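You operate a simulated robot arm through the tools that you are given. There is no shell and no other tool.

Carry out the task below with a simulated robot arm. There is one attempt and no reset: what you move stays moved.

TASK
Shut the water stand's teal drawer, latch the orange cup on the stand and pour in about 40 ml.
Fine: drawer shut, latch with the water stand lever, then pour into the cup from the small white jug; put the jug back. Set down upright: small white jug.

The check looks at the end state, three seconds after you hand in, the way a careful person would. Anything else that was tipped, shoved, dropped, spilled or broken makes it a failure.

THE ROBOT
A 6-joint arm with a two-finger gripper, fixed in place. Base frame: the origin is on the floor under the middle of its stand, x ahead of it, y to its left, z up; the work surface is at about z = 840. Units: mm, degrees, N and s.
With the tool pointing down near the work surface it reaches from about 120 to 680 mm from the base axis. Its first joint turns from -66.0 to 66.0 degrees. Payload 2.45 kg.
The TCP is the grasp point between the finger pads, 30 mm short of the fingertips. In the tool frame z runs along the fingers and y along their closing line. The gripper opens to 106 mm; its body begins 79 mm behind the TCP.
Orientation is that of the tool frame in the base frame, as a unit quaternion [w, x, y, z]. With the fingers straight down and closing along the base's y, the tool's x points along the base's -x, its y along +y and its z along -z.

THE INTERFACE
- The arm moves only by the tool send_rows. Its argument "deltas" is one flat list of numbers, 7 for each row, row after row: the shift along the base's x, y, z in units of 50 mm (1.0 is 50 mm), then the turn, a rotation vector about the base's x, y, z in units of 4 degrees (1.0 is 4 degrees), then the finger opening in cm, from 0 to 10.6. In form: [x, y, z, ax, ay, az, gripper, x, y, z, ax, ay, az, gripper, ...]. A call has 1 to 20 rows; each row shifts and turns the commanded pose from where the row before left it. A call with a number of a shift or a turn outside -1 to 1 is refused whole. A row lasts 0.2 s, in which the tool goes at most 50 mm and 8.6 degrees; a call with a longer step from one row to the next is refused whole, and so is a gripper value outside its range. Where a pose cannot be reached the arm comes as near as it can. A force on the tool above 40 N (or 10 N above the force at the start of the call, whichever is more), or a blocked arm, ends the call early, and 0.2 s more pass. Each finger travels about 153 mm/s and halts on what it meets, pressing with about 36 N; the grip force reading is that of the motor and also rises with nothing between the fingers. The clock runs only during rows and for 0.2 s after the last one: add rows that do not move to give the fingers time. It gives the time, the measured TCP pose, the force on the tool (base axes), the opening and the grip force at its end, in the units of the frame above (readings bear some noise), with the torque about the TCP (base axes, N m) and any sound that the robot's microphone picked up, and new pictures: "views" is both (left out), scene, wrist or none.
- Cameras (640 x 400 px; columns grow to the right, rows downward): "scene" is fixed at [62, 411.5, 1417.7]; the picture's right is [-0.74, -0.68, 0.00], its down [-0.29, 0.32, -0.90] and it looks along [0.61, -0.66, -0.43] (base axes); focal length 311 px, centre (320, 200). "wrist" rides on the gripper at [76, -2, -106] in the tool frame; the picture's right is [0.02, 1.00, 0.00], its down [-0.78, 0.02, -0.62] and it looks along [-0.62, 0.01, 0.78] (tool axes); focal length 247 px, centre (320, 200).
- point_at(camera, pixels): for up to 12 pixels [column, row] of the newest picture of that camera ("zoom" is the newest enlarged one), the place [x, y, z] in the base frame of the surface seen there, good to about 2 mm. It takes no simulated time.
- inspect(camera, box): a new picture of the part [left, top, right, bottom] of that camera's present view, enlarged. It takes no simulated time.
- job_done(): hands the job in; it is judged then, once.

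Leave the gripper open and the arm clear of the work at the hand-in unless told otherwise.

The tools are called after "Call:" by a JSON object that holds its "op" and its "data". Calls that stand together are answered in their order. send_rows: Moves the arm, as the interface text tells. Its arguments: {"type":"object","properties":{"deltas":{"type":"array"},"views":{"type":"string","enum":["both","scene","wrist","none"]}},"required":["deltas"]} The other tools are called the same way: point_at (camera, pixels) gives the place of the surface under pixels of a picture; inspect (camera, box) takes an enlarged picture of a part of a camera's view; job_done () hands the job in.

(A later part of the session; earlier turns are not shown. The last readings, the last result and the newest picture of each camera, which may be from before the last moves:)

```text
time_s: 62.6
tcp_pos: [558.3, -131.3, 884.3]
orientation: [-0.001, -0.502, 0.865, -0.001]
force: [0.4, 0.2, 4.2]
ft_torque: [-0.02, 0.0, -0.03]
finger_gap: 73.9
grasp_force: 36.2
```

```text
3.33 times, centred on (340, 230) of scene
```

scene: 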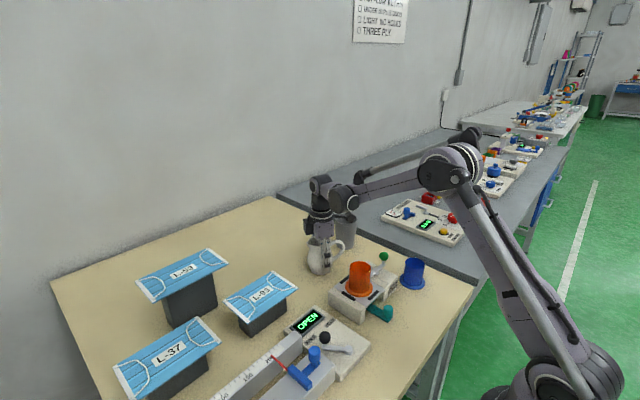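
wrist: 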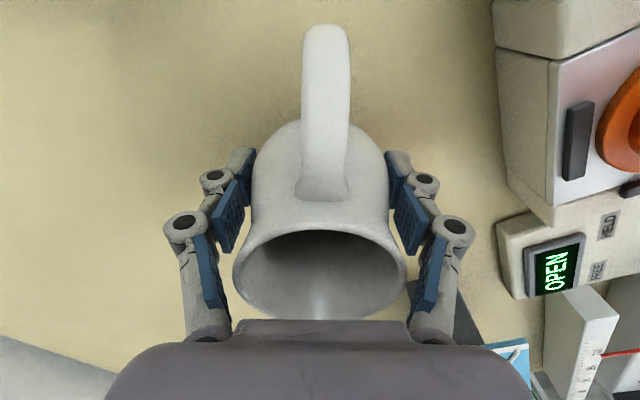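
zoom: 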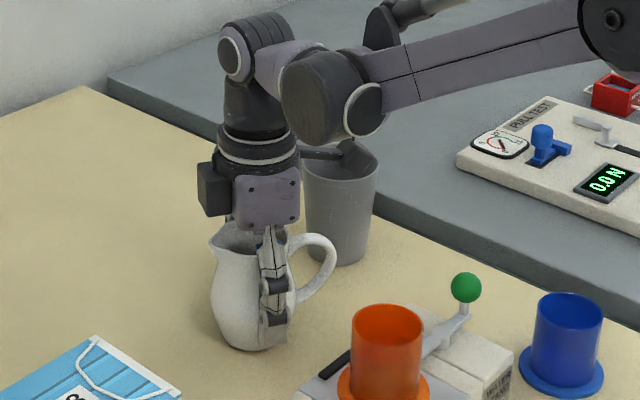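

The jug is held (gap 73.9 mm). I lift it gently, straight up and upright, to about z 1080. From there the wrist camera can also see the cup floor.

Call:
{"op": "send_rows", "data": {"deltas": [0, 0, 0.1, 0, 0, 0, 6, 0, 0, 0.2, 0, 0, 0, 6, 0, 0, 0.4, 0, 0, 0, 6, 0, 0, 0.4, 0, 0, 0, 6, 0, 0, 0.5, 0, 0, 0, 6, 0, 0, 0.5, 0, 0, 0, 6, 0, 0, 0.5, 0, 0, 0, 6, 0, 0, 0.5, 0, 0, 0, 6, 0, 0, 0.5, 0, 0, 0, 6, 0, 0, 0.3, 0, 0, 0, 6, 0, 0, 0.1, 0, 0, 0, 6, 0, 0, 0, 0, 0, 0, 6, 0, 0, 0, 0, 0, 0, 6]}}

Call:
{"op": "inspect", "data": {"camera": "wrist", "box": [400, 0, 580, 130]}}

```text
time_s: 65.4
tcp_pos: [557.4, -132.6, 1086.1]
orientation: [0.001, -0.502, 0.865, -0.001]
force: [0.0, -0.7, -3.4]
ft_torque: [-0.02, 0.0, -0.03]
finger_gap: 73.9
grasp_force: 35.9
```

scene: 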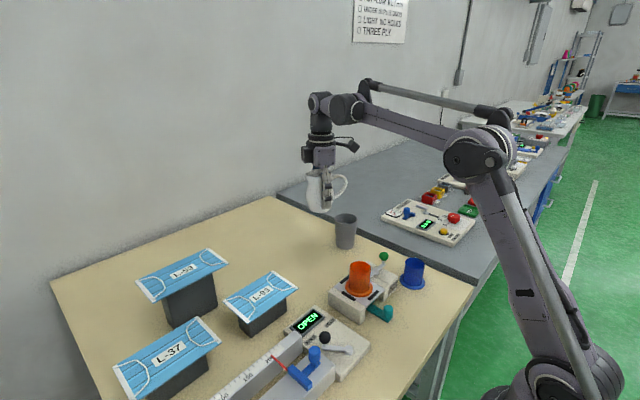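
wrist: 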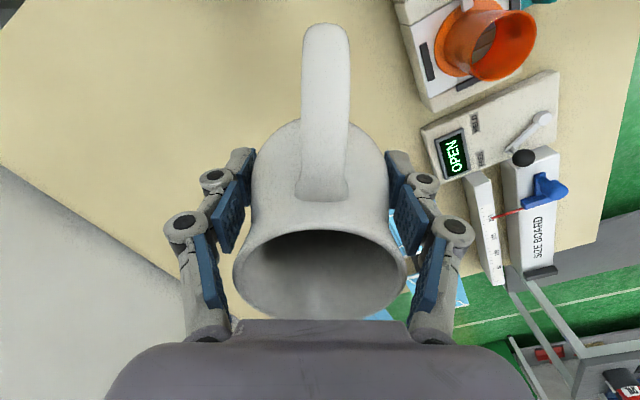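

```text
3.08 times, centred on (490, 65) of wrist
```

zoom: 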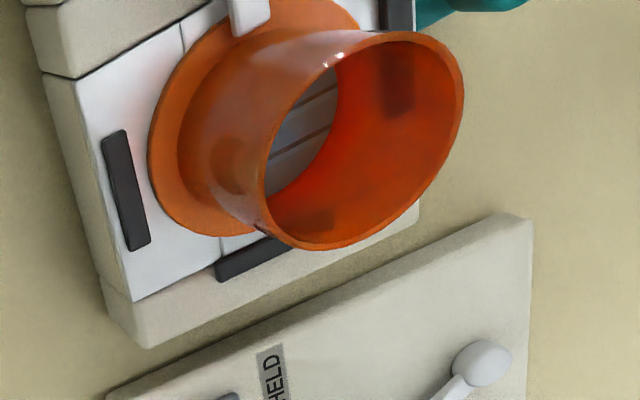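

The jug weighs about 3.4 N on the sensor. In the zoom I see the cup floor (pleated, grey) at (300, 140). I measure floor, inner wall and rim.

Call:
{"op": "point_at", "data": {"camera": "zoom", "pixels": [[300, 140], [285, 165], [322, 95], [310, 125], [463, 100], [455, 120], [300, 238], [300, 228], [400, 35], [400, 44], [262, 195], [325, 68]]}}

Call:
{"op": "point_at", "data": {"camera": "wrist", "pixels": [[320, 245], [320, 260], [320, 290], [290, 260], [345, 265], [320, 232], [320, 310]]}}

Call:
{"op": "point_at", "data": {"camera": "scene", "pixels": [[360, 266], [355, 268], [365, 268], [360, 270], [358, 264], [350, 268], [370, 268], [360, 263], [360, 273]]}}

```text
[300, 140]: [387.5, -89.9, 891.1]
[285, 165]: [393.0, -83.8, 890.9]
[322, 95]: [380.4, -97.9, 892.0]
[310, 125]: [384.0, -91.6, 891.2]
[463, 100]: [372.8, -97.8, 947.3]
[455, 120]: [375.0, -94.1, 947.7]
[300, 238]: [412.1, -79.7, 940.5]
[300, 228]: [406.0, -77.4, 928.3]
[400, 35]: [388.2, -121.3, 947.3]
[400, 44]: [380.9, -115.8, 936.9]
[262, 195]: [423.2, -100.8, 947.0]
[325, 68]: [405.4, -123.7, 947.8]
```

```text
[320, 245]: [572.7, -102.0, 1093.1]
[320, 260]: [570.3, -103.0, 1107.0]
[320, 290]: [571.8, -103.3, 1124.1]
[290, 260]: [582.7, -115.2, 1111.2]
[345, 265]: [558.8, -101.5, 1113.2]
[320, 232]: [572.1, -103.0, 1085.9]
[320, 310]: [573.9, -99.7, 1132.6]
```

```text
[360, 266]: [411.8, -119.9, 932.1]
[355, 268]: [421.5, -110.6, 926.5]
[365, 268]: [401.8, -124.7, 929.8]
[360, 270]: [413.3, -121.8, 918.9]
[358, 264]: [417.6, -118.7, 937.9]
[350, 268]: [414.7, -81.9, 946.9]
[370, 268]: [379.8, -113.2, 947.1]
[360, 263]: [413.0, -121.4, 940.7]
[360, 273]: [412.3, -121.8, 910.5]
```

The cup floor is at z 891, its rim at z 947, centre (398, -99), inner radius about 23.5 mm. So 40 ml means a water surface near z 914. I carry the jug upright to the pour side, turning it +90° so the spout points to 150°, toward (-0.87, 0.5).

Call:
{"op": "send_rows", "data": {"deltas": [-0.089, -0.002, 0, 0, 0, 1, 6, -0.089, -0.002, 0, 0, 0, 1, 6, -0.089, -0.002, 0, 0, 0, 1, 6, -0.089, -0.002, 0, 0, 0, 1, 6, -0.089, -0.002, 0, 0, 0, 1, 6, -0.089, -0.002, 0, 0, 0, 1, 6, -0.089, -0.002, 0, 0, 0, 1, 6, -0.089, -0.002, 0, 0, 0, 1, 6, -0.089, -0.002, 0, 0, 0, 1, 6, -0.089, -0.002, 0, 0, 0, 1, 6, -0.089, -0.002, 0, 0, 0, 1, 6, -0.089, -0.002, 0, 0, 0, 1, 6, -0.089, -0.002, 0, 0, 0, 1, 6, -0.089, -0.002, 0, 0, 0, 1, 6, -0.089, -0.002, 0, 0, 0, 1, 6, -0.089, -0.002, 0, 0, 0, 1, 6, -0.089, -0.002, 0, 0, 0, 1, 6, -0.089, -0.002, 0, 0, 0, 1, 6, -0.089, -0.002, 0, 0, 0, 1, 6, -0.089, -0.002, 0, 0, 0, 1, 6], "views": "none"}}

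Call:
{"op": "send_rows", "data": {"deltas": [-0.089, -0.002, 0, 0, 0, 1, 6, -0.089, -0.002, 0, 0, 0, 1, 6, 0, 0, 0, 0, 0, 0.45, 6, 0, 0, 0, 0, 0, 0, 6, 0, 0, 0, 0, 0, 0, 6]}}

Call:
{"op": "inspect", "data": {"camera": "scene", "box": [290, 130, 430, 310]}}

```text
time_s: 69.6
tcp_pos: [469.4, -135.3, 1084.4]
orientation: [0.0, 0.94, -0.34, 0.001]
force: [0.7, 0.0, -2.9]
ft_torque: [-0.07, -0.03, -0.03]
finger_gap: 73.8
grasp_force: 35.8
```

```text
time_s: 70.8
tcp_pos: [459.5, -133.2, 1084.6]
orientation: [-0.001, 0.966, -0.259, 0.002]
force: [0.2, 0.8, -3.0]
ft_torque: [-0.01, 0.03, -0.01]
finger_gap: 73.7
grasp_force: 36.2
```

scene: 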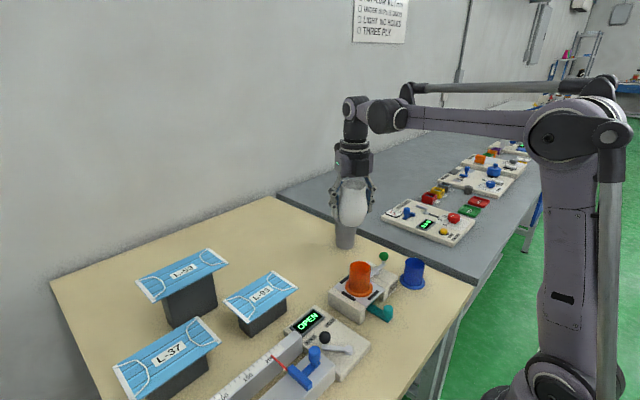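
wrist: 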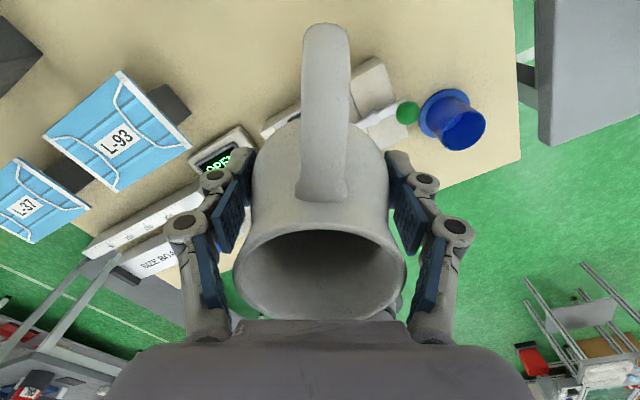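

```text
2.22 times, centred on (360, 220) of scene
```

zoom: 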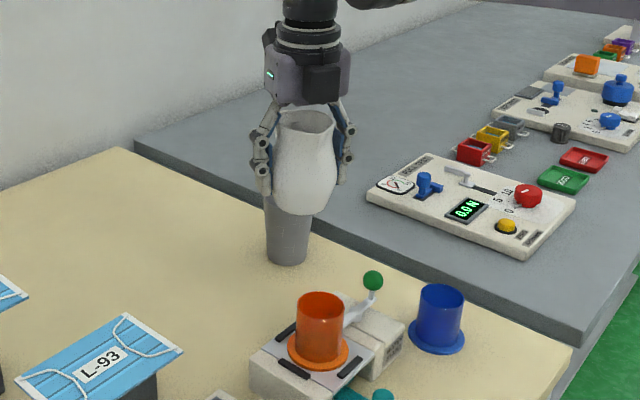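

The jug is upright with the spout toward the cup. I check the spout tip's place in the zoom.

Call:
{"op": "point_at", "data": {"camera": "zoom", "pixels": [[333, 127], [328, 133], [322, 133], [336, 118], [300, 112], [305, 200], [318, 130]]}}

Call:
{"op": "inspect", "data": {"camera": "scene", "box": [335, 170, 375, 220]}}

```text
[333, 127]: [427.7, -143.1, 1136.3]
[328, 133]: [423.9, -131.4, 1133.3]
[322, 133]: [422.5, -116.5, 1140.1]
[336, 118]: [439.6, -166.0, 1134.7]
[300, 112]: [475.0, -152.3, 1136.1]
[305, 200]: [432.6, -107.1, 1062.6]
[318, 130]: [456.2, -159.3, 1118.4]
```

```text
8.00 times, centred on (355, 195) of scene
```

zoom: 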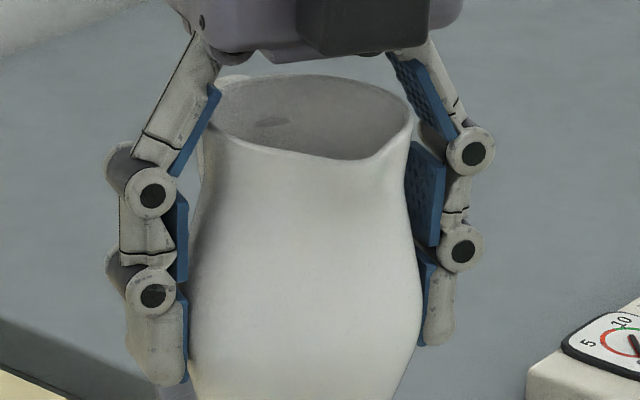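

The spout tip is at about (422.5, -116.5, 1140), as expected. I lower and tilt to 44° together, which is below the expected flow start of about 54°, to see the geometry over the cup.

Call:
{"op": "send_rows", "data": {"deltas": [0, 0.02, -0.5, -0.5, -0.866, 0, 6, 0, 0, -0.5, -0.5, -0.866, 0, 6, 0, 0, -0.4, -0.5, -0.866, 0, 6, 0, 0, -0.2, -0.5, -0.866, 0, 6, 0, 0, -0.1, -0.5, -0.866, 0, 6, 0, 0, -0.1, -0.5, -0.866, 0, 6, 0, 0, -0.1, -0.5, -0.866, 0, 6, 0, 0, -0.1, -0.5, -0.866, 0, 6, 0, 0, 0, -0.5, -0.866, 0, 6, 0, 0, 0, -0.5, -0.866, 0, 6, 0, 0, 0, -0.5, -0.866, 0, 6, 0, 0, 0, 0, 0, 0, 6]}}

Call:
{"op": "inspect", "data": {"camera": "scene", "box": [300, 190, 430, 320]}}

```text
time_s: 73.4
tcp_pos: [459.3, -133.8, 984.4]
orientation: [0.095, 0.896, -0.24, 0.363]
force: [-0.1, -0.6, -4.2]
ft_torque: [0.03, 0.0, -0.02]
finger_gap: 73.9
grasp_force: 35.4
```

scene: 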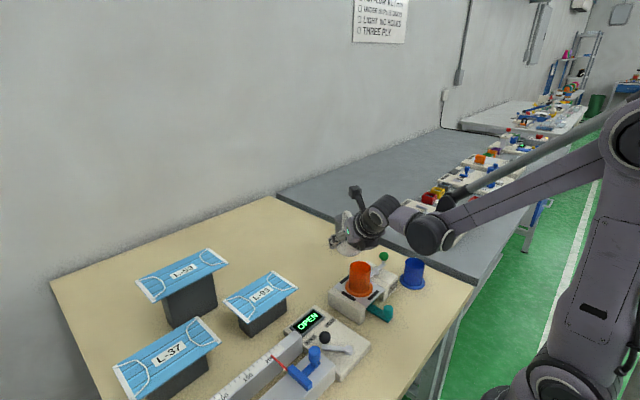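
wrist: 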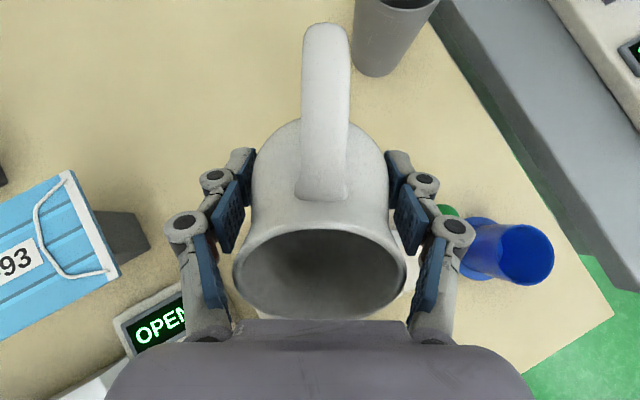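

```text
3.08 times, centred on (365, 255) of scene
```

zoom: 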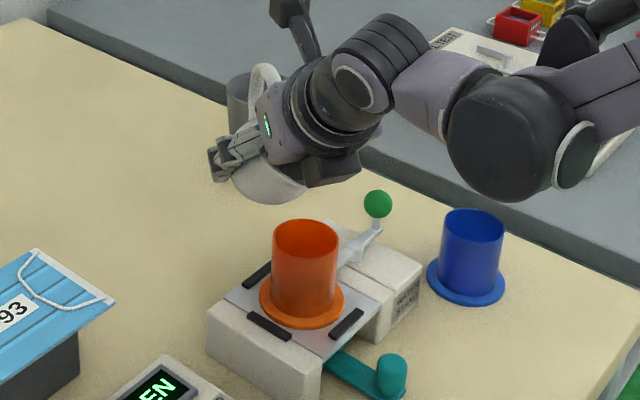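

The scene camera still sees into the cup. A black block under the gripper hangs toward the cup, at zoom (335, 170). I measure its low corners so it does not touch the rim.

Call:
{"op": "point_at", "data": {"camera": "zoom", "pixels": [[310, 184], [340, 180], [358, 170], [325, 160], [270, 200], [300, 180], [275, 150], [305, 222], [305, 248], [318, 243], [360, 155]]}}

Call:
{"op": "inspect", "data": {"camera": "scene", "box": [330, 215, 390, 285]}}

```text
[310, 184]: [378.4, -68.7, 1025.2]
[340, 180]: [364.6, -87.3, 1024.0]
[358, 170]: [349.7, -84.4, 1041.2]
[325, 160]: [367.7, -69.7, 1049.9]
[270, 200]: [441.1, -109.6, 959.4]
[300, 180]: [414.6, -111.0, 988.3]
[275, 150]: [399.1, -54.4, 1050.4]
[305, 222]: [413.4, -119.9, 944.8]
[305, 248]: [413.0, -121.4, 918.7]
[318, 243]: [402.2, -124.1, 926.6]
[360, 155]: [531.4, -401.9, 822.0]
```

```text
5.71 times, centred on (360, 250) of scene
```

zoom: 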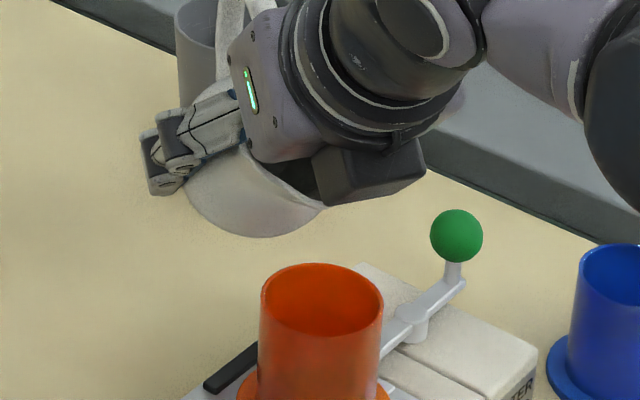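

Corner at u ≈ 104, w ≈ 40 from the TCP: when tilted to 60–65° it stays more than 20 mm above the rim and beyond the cup. The lip should be over (401, -100), near the cup centre. I lower 16 mm and tilt to 52°.

Call:
{"op": "send_rows", "data": {"deltas": [0, 0, -0.16, -0.5, -0.866, 0, 6, 0, 0, -0.16, -0.5, -0.866, 0, 6, 0, 0, 0, 0, 0, 0, 6, 0, 0, 0, 0, 0, 0, 6]}}

Call:
{"op": "inspect", "data": {"camera": "scene", "box": [330, 215, 390, 285]}}

```text
time_s: 74.4
tcp_pos: [458.5, -134.4, 967.0]
orientation: [0.113, 0.868, -0.232, 0.424]
force: [0.5, -0.3, -3.3]
ft_torque: [0.03, 0.01, -0.02]
finger_gap: 74.2
grasp_force: 36.2
```

scene: 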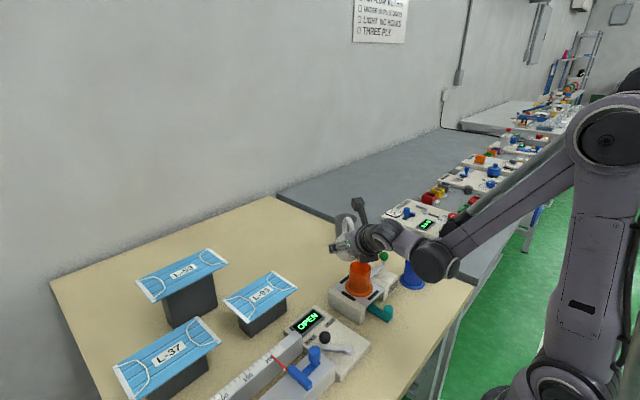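
wrist: 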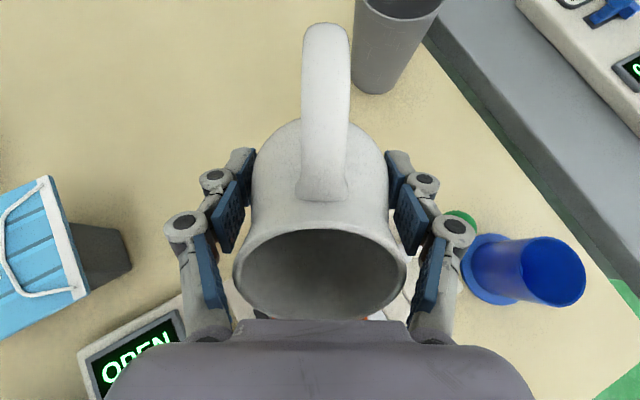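

```text
5.71 times, centred on (360, 250) of scene
```

zoom: 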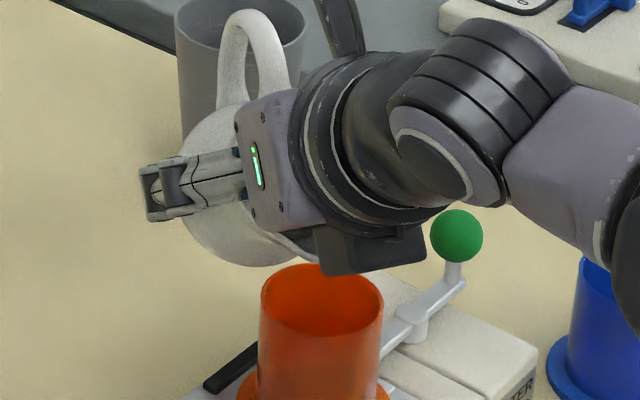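

At 52°, with no flow yet. I look into the jug with the wrist camera to see how near the water is to the lip.

Call:
{"op": "inspect", "data": {"camera": "wrist", "box": [225, 215, 415, 325]}}

Call:
{"op": "point_at", "data": {"camera": "wrist", "pixels": [[320, 238], [320, 248], [320, 258], [320, 268], [320, 278], [320, 288], [320, 298], [320, 306], [320, 312], [290, 280], [350, 280], [335, 295]]}}

```text
3.37 times, centred on (320, 270) of wrist
```

zoom: 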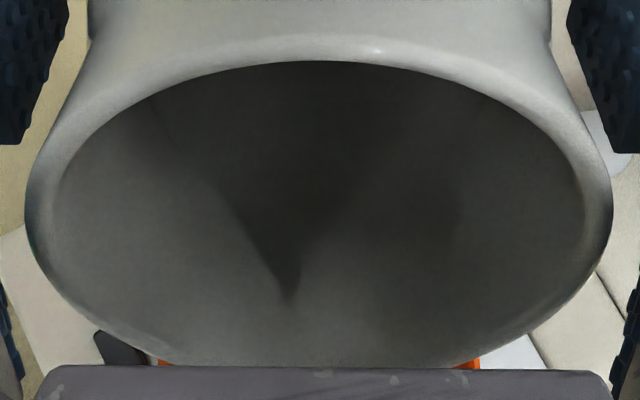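

```text
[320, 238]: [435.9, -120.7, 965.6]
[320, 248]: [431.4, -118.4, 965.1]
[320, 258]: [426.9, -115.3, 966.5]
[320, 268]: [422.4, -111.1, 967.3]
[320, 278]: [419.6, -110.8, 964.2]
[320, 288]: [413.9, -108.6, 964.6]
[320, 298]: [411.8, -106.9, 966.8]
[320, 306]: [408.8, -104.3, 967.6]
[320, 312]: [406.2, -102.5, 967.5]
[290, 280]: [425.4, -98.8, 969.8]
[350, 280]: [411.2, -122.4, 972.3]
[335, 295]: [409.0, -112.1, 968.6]
```

The water inside reads z ≈ 965.5 and the lip about 968, so flow should start within a couple of degrees. The cup's rim shows evenly on both sides below the lip. I tilt to 56° in small steps, keeping the lip height, and hold.

Call:
{"op": "send_rows", "data": {"deltas": [0, 0, 0.048, -0.25, -0.433, 0, 6, 0, 0, 0.048, -0.25, -0.433, 0, 6, 0, 0, 0, 0, 0, 0, 6, 0, 0, 0, 0, 0, 0, 6]}}

Call:
{"op": "inspect", "data": {"camera": "scene", "box": [330, 215, 390, 285]}}

Call:
{"op": "inspect", "data": {"camera": "wrist", "box": [225, 215, 415, 325]}}

Call:
{"op": "point_at", "data": {"camera": "wrist", "pixels": [[320, 238], [320, 248], [320, 258], [320, 268], [320, 278], [320, 288], [320, 298], [320, 306], [320, 312], [290, 280], [350, 280], [335, 295]]}}

```text
time_s: 75.4
tcp_pos: [460.2, -134.0, 972.5]
orientation: [0.121, 0.853, -0.229, 0.454]
force: [0.2, 0.2, -3.5]
ft_torque: [-0.06, -0.02, 0.02]
finger_gap: 73.8
grasp_force: 35.9
```

scene: 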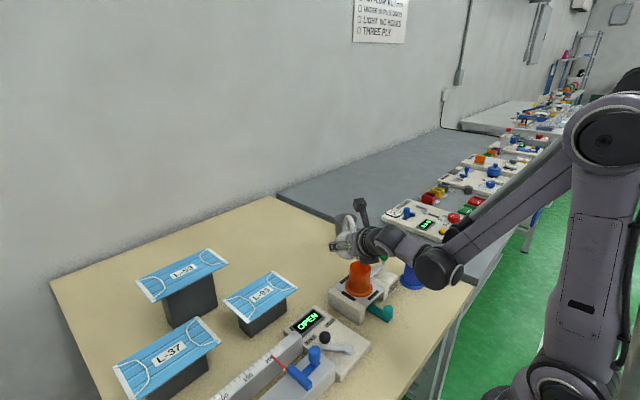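
wrist: 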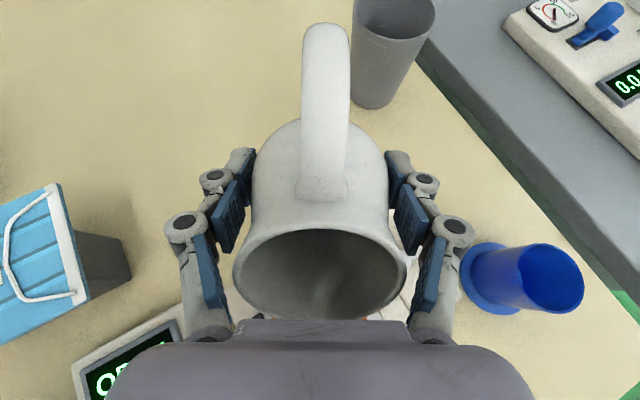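

```text
5.71 times, centred on (360, 250) of scene
```

zoom: 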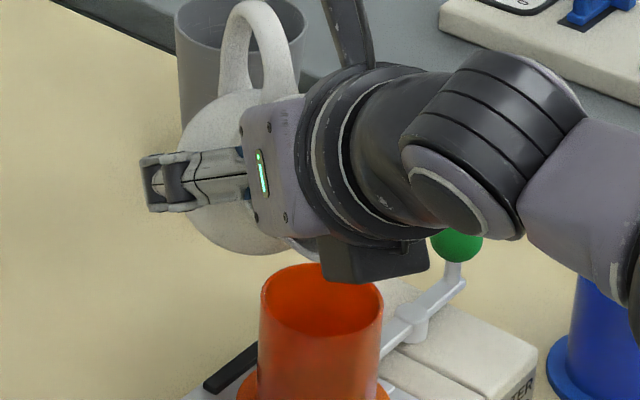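

```text
3.37 times, centred on (320, 270) of wrist
```

zoom: 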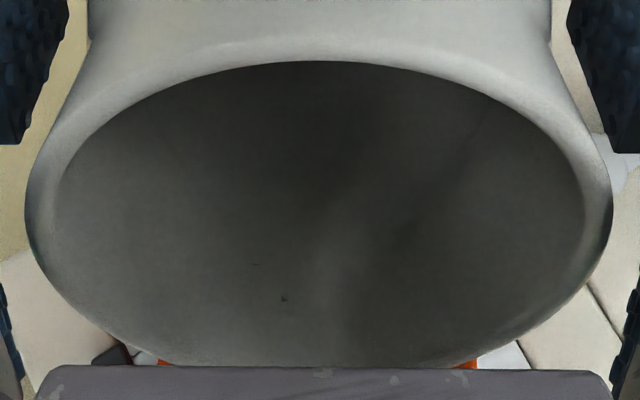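

```text
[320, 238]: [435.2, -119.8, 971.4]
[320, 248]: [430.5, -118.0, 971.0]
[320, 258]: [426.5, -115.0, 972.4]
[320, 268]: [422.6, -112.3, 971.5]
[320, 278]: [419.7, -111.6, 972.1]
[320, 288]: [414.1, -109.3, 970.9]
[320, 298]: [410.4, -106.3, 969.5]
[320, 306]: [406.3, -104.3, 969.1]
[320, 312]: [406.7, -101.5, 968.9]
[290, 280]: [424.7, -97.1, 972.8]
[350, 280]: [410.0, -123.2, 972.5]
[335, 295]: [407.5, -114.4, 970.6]
```

The water (z ≈ 971.5) is now at or slightly above the lip (about 969). I hold for one second and see whether the level falls.

Call:
{"op": "send_rows", "data": {"deltas": [0, 0, 0, 0, 0, 0, 6, 0, 0, 0, 0, 0, 0, 6, 0, 0, 0, 0, 0, 0, 6, 0, 0, 0, 0, 0, 0, 6, 0, 0, 0, 0, 0, 0, 6]}}

Call:
{"op": "point_at", "data": {"camera": "wrist", "pixels": [[320, 238], [320, 248], [320, 258], [320, 268], [320, 278], [320, 288], [320, 298], [320, 306], [320, 312], [290, 280], [350, 280], [335, 295]]}}

Call:
{"op": "inspect", "data": {"camera": "scene", "box": [340, 240, 380, 285]}}

```text
time_s: 76.6
tcp_pos: [459.4, -134.6, 972.2]
orientation: [0.121, 0.853, -0.228, 0.454]
force: [0.1, -0.4, -3.2]
ft_torque: [-0.02, 0.02, 0.02]
finger_gap: 73.9
grasp_force: 36.9
```

scene: 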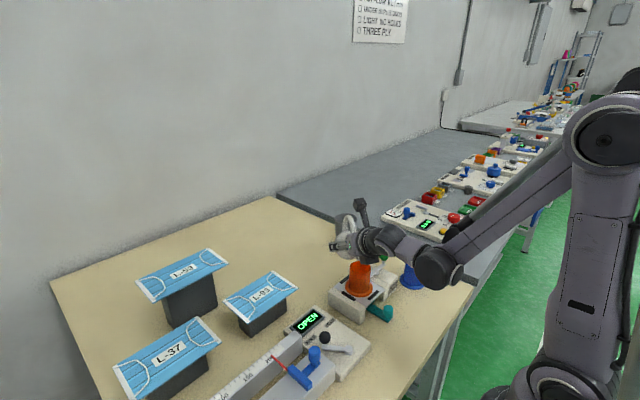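
wrist: 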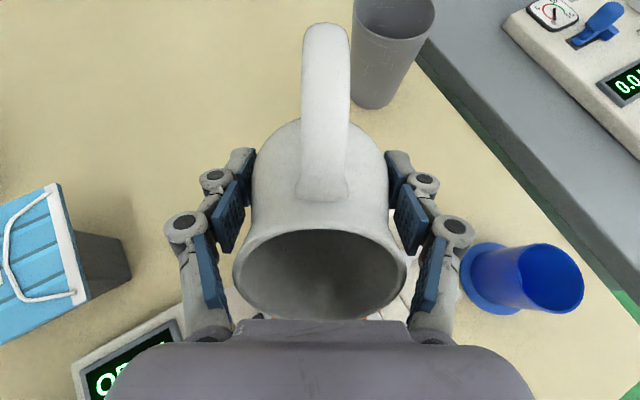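

```text
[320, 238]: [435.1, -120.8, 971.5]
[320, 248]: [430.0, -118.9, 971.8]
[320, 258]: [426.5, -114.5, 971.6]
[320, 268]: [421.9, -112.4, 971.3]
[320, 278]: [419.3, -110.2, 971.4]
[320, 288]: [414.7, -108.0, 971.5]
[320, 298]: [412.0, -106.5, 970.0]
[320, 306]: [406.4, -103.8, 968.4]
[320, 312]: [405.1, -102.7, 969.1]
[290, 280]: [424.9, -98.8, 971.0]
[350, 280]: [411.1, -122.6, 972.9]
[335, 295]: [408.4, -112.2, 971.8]
```

```text
8.89 times, centred on (360, 262) of scene
```

zoom: 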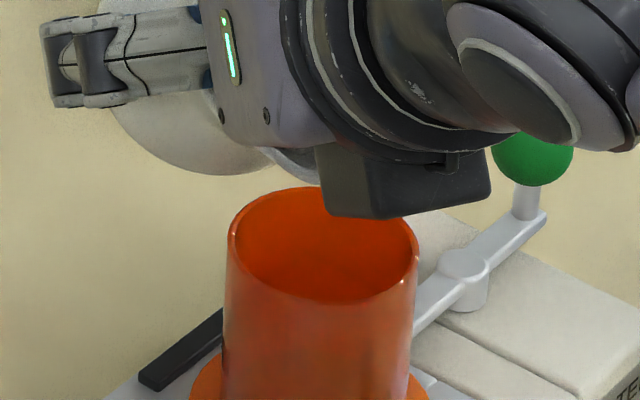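

The level is steady at 971.5 and nothing pours yet. I tilt 2° more, to 58°, and hold.

Call:
{"op": "send_rows", "data": {"deltas": [0, 0, 0.048, -0.25, -0.433, 0, 6, 0, 0, 0, 0, 0, 0, 6, 0, 0, 0, 0, 0, 0, 6, 0, 0, 0, 0, 0, 0, 6]}}

Call:
{"op": "point_at", "data": {"camera": "wrist", "pixels": [[320, 238], [320, 248], [320, 258], [320, 268], [320, 278], [320, 288], [320, 298], [320, 306], [320, 312], [290, 280], [350, 280], [335, 295]]}}

Call:
{"op": "inspect", "data": {"camera": "scene", "box": [340, 240, 380, 285]}}

Call:
{"op": "inspect", "data": {"camera": "wrist", "box": [225, 215, 415, 325]}}

```text
time_s: 77.6
tcp_pos: [459.8, -133.7, 975.9]
orientation: [0.125, 0.845, -0.226, 0.468]
force: [0.3, 0.5, -3.2]
ft_torque: [-0.03, 0.0, -0.01]
finger_gap: 73.9
grasp_force: 36.2
```

scene: 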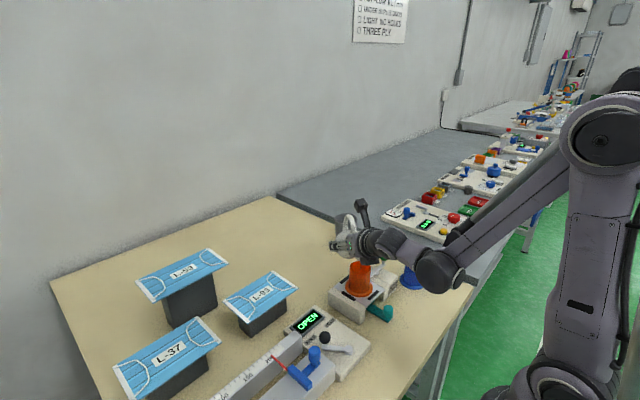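
wrist: 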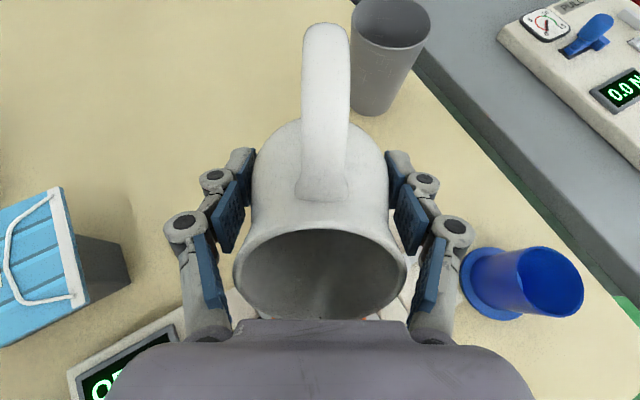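

```text
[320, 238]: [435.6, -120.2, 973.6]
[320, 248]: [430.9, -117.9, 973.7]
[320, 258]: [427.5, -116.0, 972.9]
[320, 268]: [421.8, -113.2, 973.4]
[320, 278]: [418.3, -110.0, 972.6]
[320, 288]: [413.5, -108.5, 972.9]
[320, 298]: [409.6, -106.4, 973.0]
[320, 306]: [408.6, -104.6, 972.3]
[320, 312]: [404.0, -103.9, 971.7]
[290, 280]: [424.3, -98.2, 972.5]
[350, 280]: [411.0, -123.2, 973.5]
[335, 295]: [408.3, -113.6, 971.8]
```

```text
8.89 times, centred on (360, 262) of scene
```

zoom: 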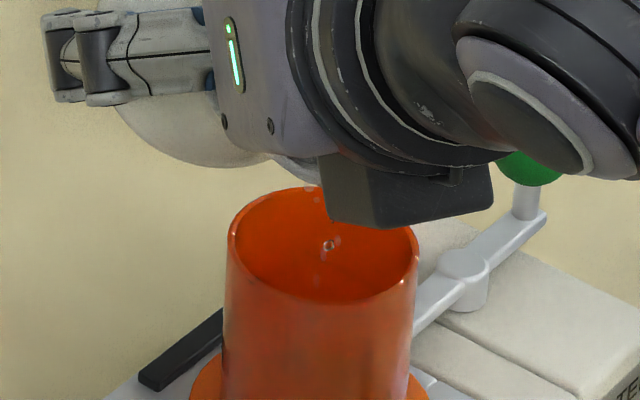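

```text
3.37 times, centred on (320, 270) of wrist
```

zoom: 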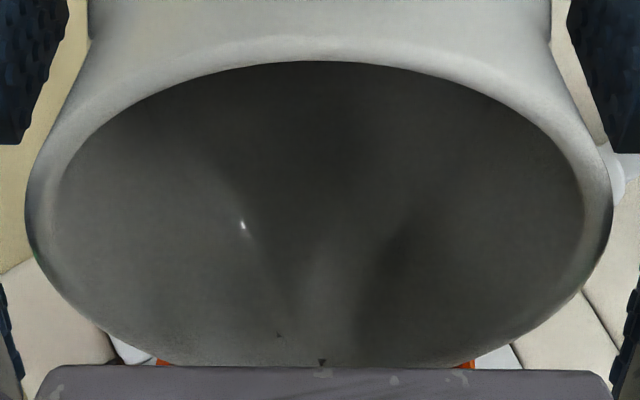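

Droplets are now falling inside the cup (zoom (330, 245)), so the flow has begun at 58°. I hold one second and check where they fall and how the level changes.

Call:
{"op": "send_rows", "data": {"deltas": [0, 0, 0, 0, 0, 0, 6, 0, 0, 0, 0, 0, 0, 6, 0, 0, 0, 0, 0, 0, 6, 0, 0, 0, 0, 0, 0, 6], "views": "scene"}}

Call:
{"op": "inspect", "data": {"camera": "scene", "box": [340, 240, 380, 285]}}

Call:
{"op": "inspect", "data": {"camera": "wrist", "box": [225, 215, 415, 325]}}

```text
time_s: 78.6
tcp_pos: [460.1, -133.6, 976.1]
orientation: [0.124, 0.845, -0.226, 0.468]
force: [-0.3, 0.3, -3.6]
ft_torque: [0.01, -0.04, 0.01]
finger_gap: 73.8
grasp_force: 36.4
```

scene: 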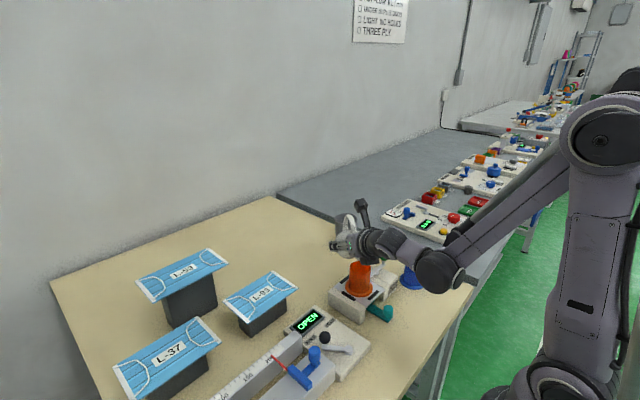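

```text
8.89 times, centred on (360, 262) of scene
```

zoom: 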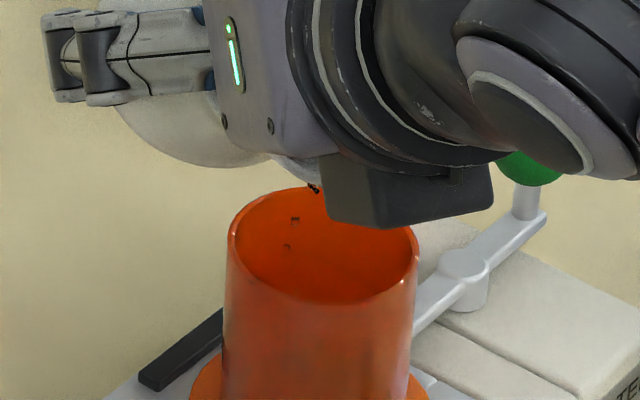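

```text
3.37 times, centred on (320, 270) of wrist
```

zoom: 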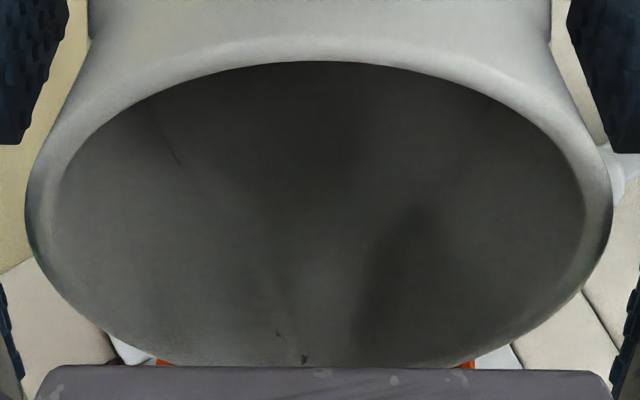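

A light trickle falls well inside the cup. I tilt to 60° and hold.

Call:
{"op": "send_rows", "data": {"deltas": [0, 0, 0.048, -0.25, -0.433, 0, 6, 0, 0, 0, 0, 0, 0, 6, 0, 0, 0, 0, 0, 0, 6, 0, 0, 0, 0, 0, 0, 6], "views": "scene"}}

Call:
{"op": "inspect", "data": {"camera": "scene", "box": [340, 240, 380, 285]}}

Call:
{"op": "point_at", "data": {"camera": "scene", "pixels": [[360, 266], [360, 269], [360, 271], [360, 273], [360, 274], [356, 272], [364, 272], [352, 270], [367, 270]]}}

```text
time_s: 79.6
tcp_pos: [460.0, -133.4, 978.8]
orientation: [0.129, 0.837, -0.223, 0.483]
force: [0.9, 0.5, -4.6]
ft_torque: [-0.02, 0.05, -0.02]
finger_gap: 73.7
grasp_force: 36.6
```

scene: 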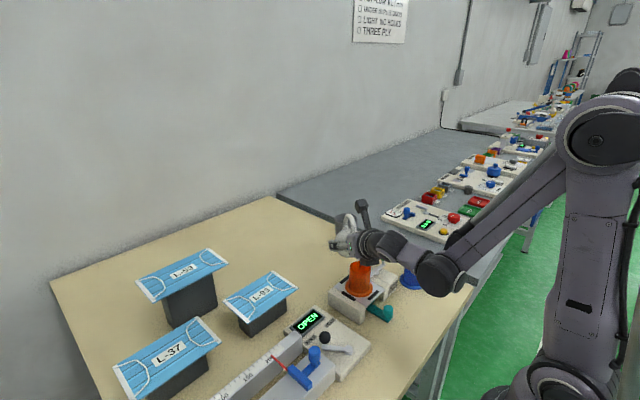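

```text
8.89 times, centred on (360, 262) of scene
```

zoom: 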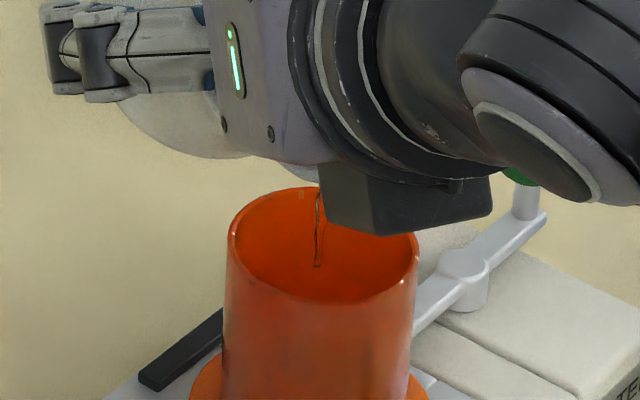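

```text
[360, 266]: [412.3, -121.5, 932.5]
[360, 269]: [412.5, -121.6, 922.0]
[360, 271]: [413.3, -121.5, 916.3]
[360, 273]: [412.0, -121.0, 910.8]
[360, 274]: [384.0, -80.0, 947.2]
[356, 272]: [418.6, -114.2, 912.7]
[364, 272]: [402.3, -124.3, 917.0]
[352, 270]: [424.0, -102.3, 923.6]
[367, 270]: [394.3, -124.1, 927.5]
```

A thin steady stream now falls near the cup's centre. I hold at 60° for another second.

Call:
{"op": "send_rows", "data": {"deltas": [0, 0, 0, 0, 0, 0, 6, 0, 0, 0, 0, 0, 0, 6, 0, 0, 0, 0, 0, 0, 6, 0, 0, 0, 0, 0, 0, 6]}}

Call:
{"op": "inspect", "data": {"camera": "scene", "box": [340, 240, 380, 285]}}

Call:
{"op": "point_at", "data": {"camera": "wrist", "pixels": [[320, 238], [320, 248], [320, 258], [320, 268], [320, 278], [320, 288], [320, 298], [320, 306], [320, 312]]}}

```text
time_s: 80.6
tcp_pos: [459.7, -134.2, 977.2]
orientation: [0.129, 0.837, -0.224, 0.483]
force: [0.1, 0.2, -2.6]
ft_torque: [0.0, 0.03, -0.03]
finger_gap: 73.8
grasp_force: 35.4
```

scene: 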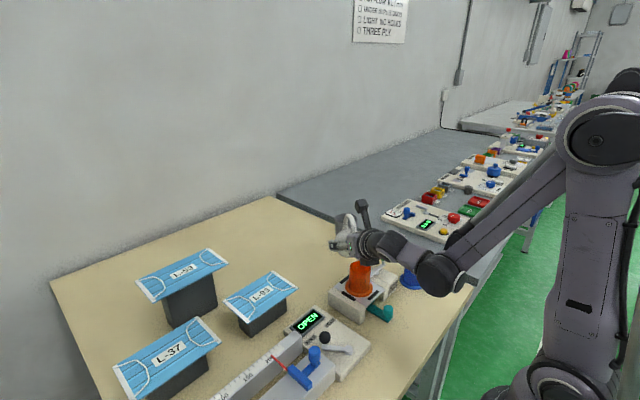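
wrist: 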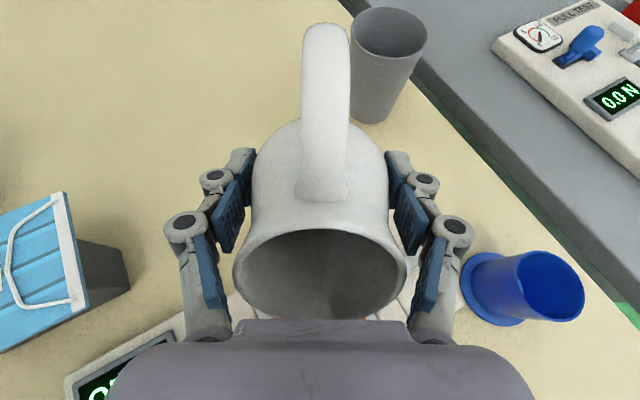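

```text
8.89 times, centred on (360, 262) of scene
```

zoom: 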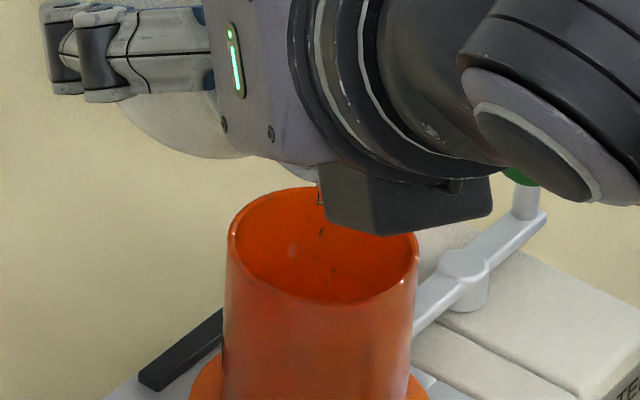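

```text
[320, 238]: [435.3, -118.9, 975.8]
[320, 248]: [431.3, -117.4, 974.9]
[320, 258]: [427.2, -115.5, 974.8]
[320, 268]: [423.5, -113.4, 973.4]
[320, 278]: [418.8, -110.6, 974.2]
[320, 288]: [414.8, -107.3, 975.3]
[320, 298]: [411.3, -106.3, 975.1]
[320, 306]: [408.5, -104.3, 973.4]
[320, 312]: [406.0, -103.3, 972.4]
```

Only a trickle is left at 60°, so the jug is near balance there. I tilt to 62° and hold for about 1.6 s.

Call:
{"op": "send_rows", "data": {"deltas": [0, 0, 0.048, -0.25, -0.433, 0, 6, 0, 0, 0, 0, 0, 0, 6, 0, 0, 0, 0, 0, 0, 6, 0, 0, 0, 0, 0, 0, 6, 0, 0, 0, 0, 0, 0, 6], "views": "scene"}}

Call:
{"op": "inspect", "data": {"camera": "scene", "box": [340, 240, 380, 285]}}

Call:
{"op": "point_at", "data": {"camera": "scene", "pixels": [[360, 269], [360, 271], [360, 272], [360, 273], [358, 273], [362, 273]]}}

```text
time_s: 81.8
tcp_pos: [460.9, -134.2, 980.6]
orientation: [0.133, 0.828, -0.222, 0.498]
force: [-0.7, 0.1, -2.0]
ft_torque: [-0.01, 0.01, 0.02]
finger_gap: 73.9
grasp_force: 36.5
```

scene: 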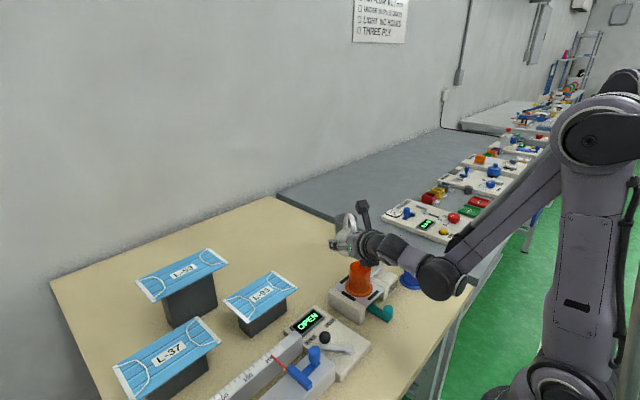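

```text
8.89 times, centred on (360, 262) of scene
```

zoom: 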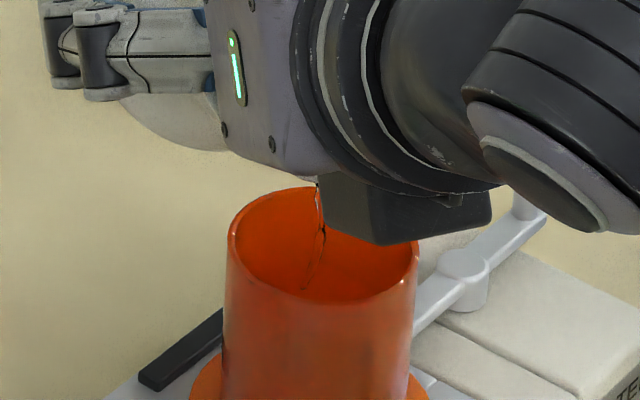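

```text
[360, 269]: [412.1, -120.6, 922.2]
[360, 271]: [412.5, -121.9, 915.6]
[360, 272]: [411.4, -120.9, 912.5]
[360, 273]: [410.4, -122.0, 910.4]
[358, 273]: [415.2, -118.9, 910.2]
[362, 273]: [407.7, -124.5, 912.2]
```

The stream keeps falling inside the cup and no water is visible yet above z 910. I hold another second at 62°.

Call:
{"op": "send_rows", "data": {"deltas": [0, 0, 0, 0, 0, 0, 6, 0, 0, 0, 0, 0, 0, 6, 0, 0, 0, 0, 0, 0, 6, 0, 0, 0, 0, 0, 0, 6, 0, 0, 0, 0, 0, 0, 6], "views": "scene"}}

Call:
{"op": "inspect", "data": {"camera": "scene", "box": [340, 240, 380, 285]}}

Call:
{"op": "point_at", "data": {"camera": "scene", "pixels": [[360, 269], [360, 271], [360, 272], [360, 273], [358, 273], [362, 273]]}}

```text
time_s: 83.0
tcp_pos: [460.1, -132.9, 980.3]
orientation: [0.133, 0.828, -0.222, 0.497]
force: [-0.4, -0.7, -3.5]
ft_torque: [0.01, 0.02, 0.0]
finger_gap: 73.7
grasp_force: 36.6
```

scene: 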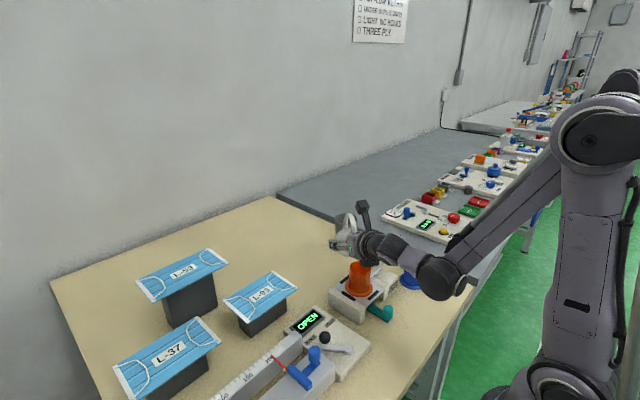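

```text
8.89 times, centred on (360, 262) of scene
```

zoom: 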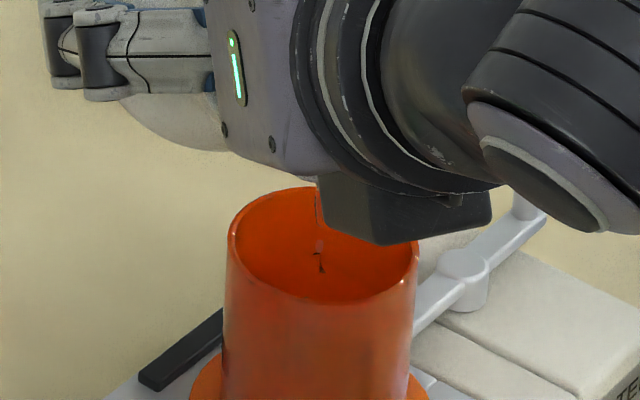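

```text
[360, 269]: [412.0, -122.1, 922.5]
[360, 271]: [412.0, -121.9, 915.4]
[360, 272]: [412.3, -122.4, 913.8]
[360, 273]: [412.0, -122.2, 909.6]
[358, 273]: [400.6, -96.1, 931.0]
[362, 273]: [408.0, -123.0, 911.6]
```

It is down to drips at 62°. I stop the pour: untilt gently, slow at first with the lip over the cup, then rise, to measure the level in the cup.

Call:
{"op": "send_rows", "data": {"deltas": [0, 0, 0, 0.25, 0.433, 0, 6, 0, 0, 0, 0.25, 0.433, 0, 6, 0, 0, 0, 0.5, 0.866, 0, 6, 0, 0, 0, 0.5, 0.866, 0, 6, 0, 0, 0.1, 0.5, 0.866, 0, 6, 0, 0, 0.1, 0.5, 0.866, 0, 6, 0, 0, 0.2, 0.5, 0.866, 0, 6, 0, 0, 0.2, 0.5, 0.866, 0, 6, 0, 0, 0.2, 0.5, 0.866, 0, 6, 0, 0, 0.2, 0.5, 0.866, 0, 6, 0, 0, 0.2, 0.5, 0.866, 0, 6, 0, 0, 0.2, 0.5, 0.866, 0, 6, 0, 0, 0.2, 0.5, 0.866, 0, 6, 0, 0, 0.2, 0.5, 0.866, 0, 6, 0, 0, 0.1, 0.5, 0.866, 0, 6, 0, 0, 0.1, 0.5, 0.866, 0, 6, 0, 0, 0, 0.25, 0.433, 0, 6, 0, 0, 0, 0, 0, 0, 6], "views": "scene"}}

Call:
{"op": "inspect", "data": {"camera": "scene", "box": [320, 220, 420, 320]}}

```text
time_s: 86.8
tcp_pos: [459.0, -133.0, 1081.1]
orientation: [-0.001, 0.966, -0.259, 0.0]
force: [-0.5, 0.1, -3.0]
ft_torque: [0.03, 0.01, -0.03]
finger_gap: 73.9
grasp_force: 36.4
```

scene: 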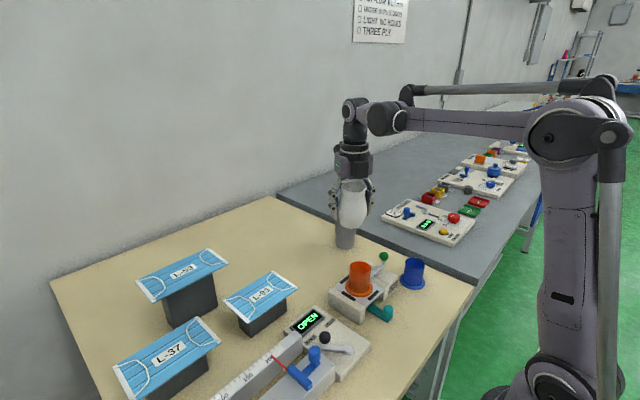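

```text
4.00 times, centred on (370, 270) of scene
```

zoom: 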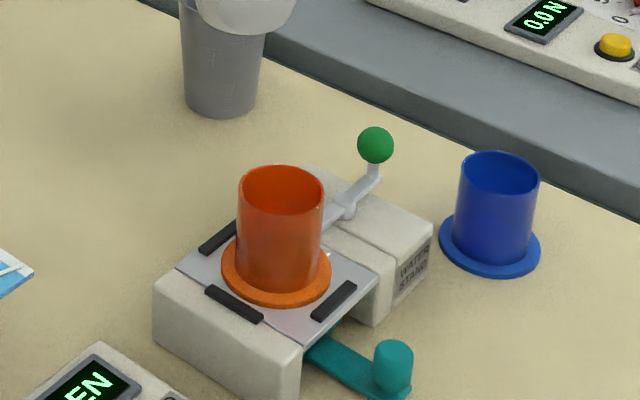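

No spill is visible on the stand. I carry the jug upright sideways to (428, 34), so the wrist camera can look down into the cup.

Call:
{"op": "send_rows", "data": {"deltas": [-0.06, 0.3, 0, 0, 0, 0, 6, -0.12, 0.6, 0, 0, 0, 0, 6, -0.12, 0.7, 0, 0, 0, 0, 6, -0.12, 0.7, 0, 0, 0, 0, 6, -0.12, 0.6, 0, 0, 0, 0, 6, -0.08, 0.4, 0, 0, 0, 0, 6, 0, 0, 0, 0, 0, 0, 6, 0, 0, 0, 0, 0, 0, 6]}}

Call:
{"op": "inspect", "data": {"camera": "wrist", "box": [380, 0, 540, 130]}}

```text
time_s: 88.6
tcp_pos: [426.8, 32.7, 1079.2]
orientation: [0.0, 0.966, -0.26, 0.001]
force: [0.4, 0.0, -3.6]
ft_torque: [0.01, -0.02, 0.02]
finger_gap: 73.8
grasp_force: 36.2
```

scene: 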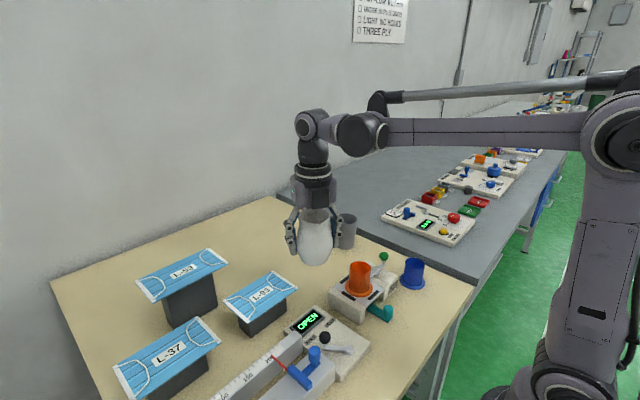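
wrist: 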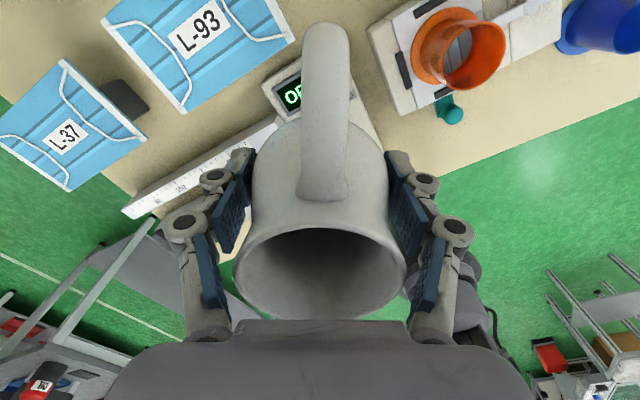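

```text
3.08 times, centred on (460, 65) of wrist
```

zoom: 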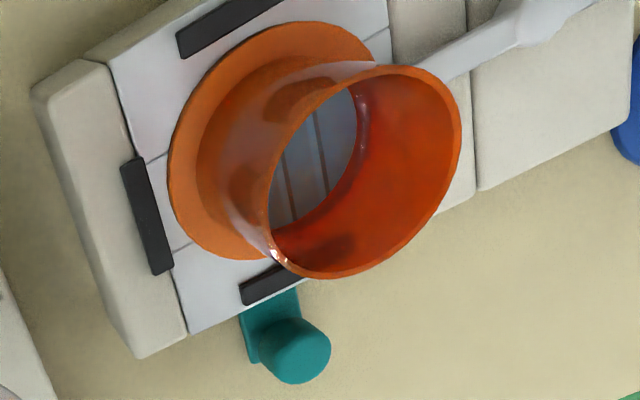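

I see the cup's pleated floor through the water. I query the surface in the cup at several points.

Call:
{"op": "point_at", "data": {"camera": "zoom", "pixels": [[310, 160], [290, 180], [335, 140], [325, 180], [345, 160], [280, 210], [350, 120], [300, 210], [340, 190], [460, 130], [270, 200], [360, 75]]}}

Call:
{"op": "inspect", "data": {"camera": "wrist", "box": [430, 10, 490, 80]}}

```text
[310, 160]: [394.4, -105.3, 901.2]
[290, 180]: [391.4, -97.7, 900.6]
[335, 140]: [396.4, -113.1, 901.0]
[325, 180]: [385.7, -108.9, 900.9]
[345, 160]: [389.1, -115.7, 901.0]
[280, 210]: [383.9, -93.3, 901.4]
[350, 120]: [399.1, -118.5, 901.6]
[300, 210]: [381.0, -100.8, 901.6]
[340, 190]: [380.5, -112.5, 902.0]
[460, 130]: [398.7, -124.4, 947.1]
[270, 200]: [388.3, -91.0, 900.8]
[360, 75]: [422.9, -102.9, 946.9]
```

```text
5.71 times, centred on (460, 45) of wrist
```

zoom: 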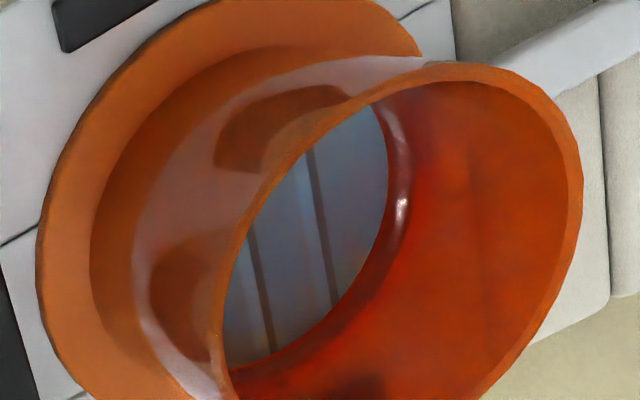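

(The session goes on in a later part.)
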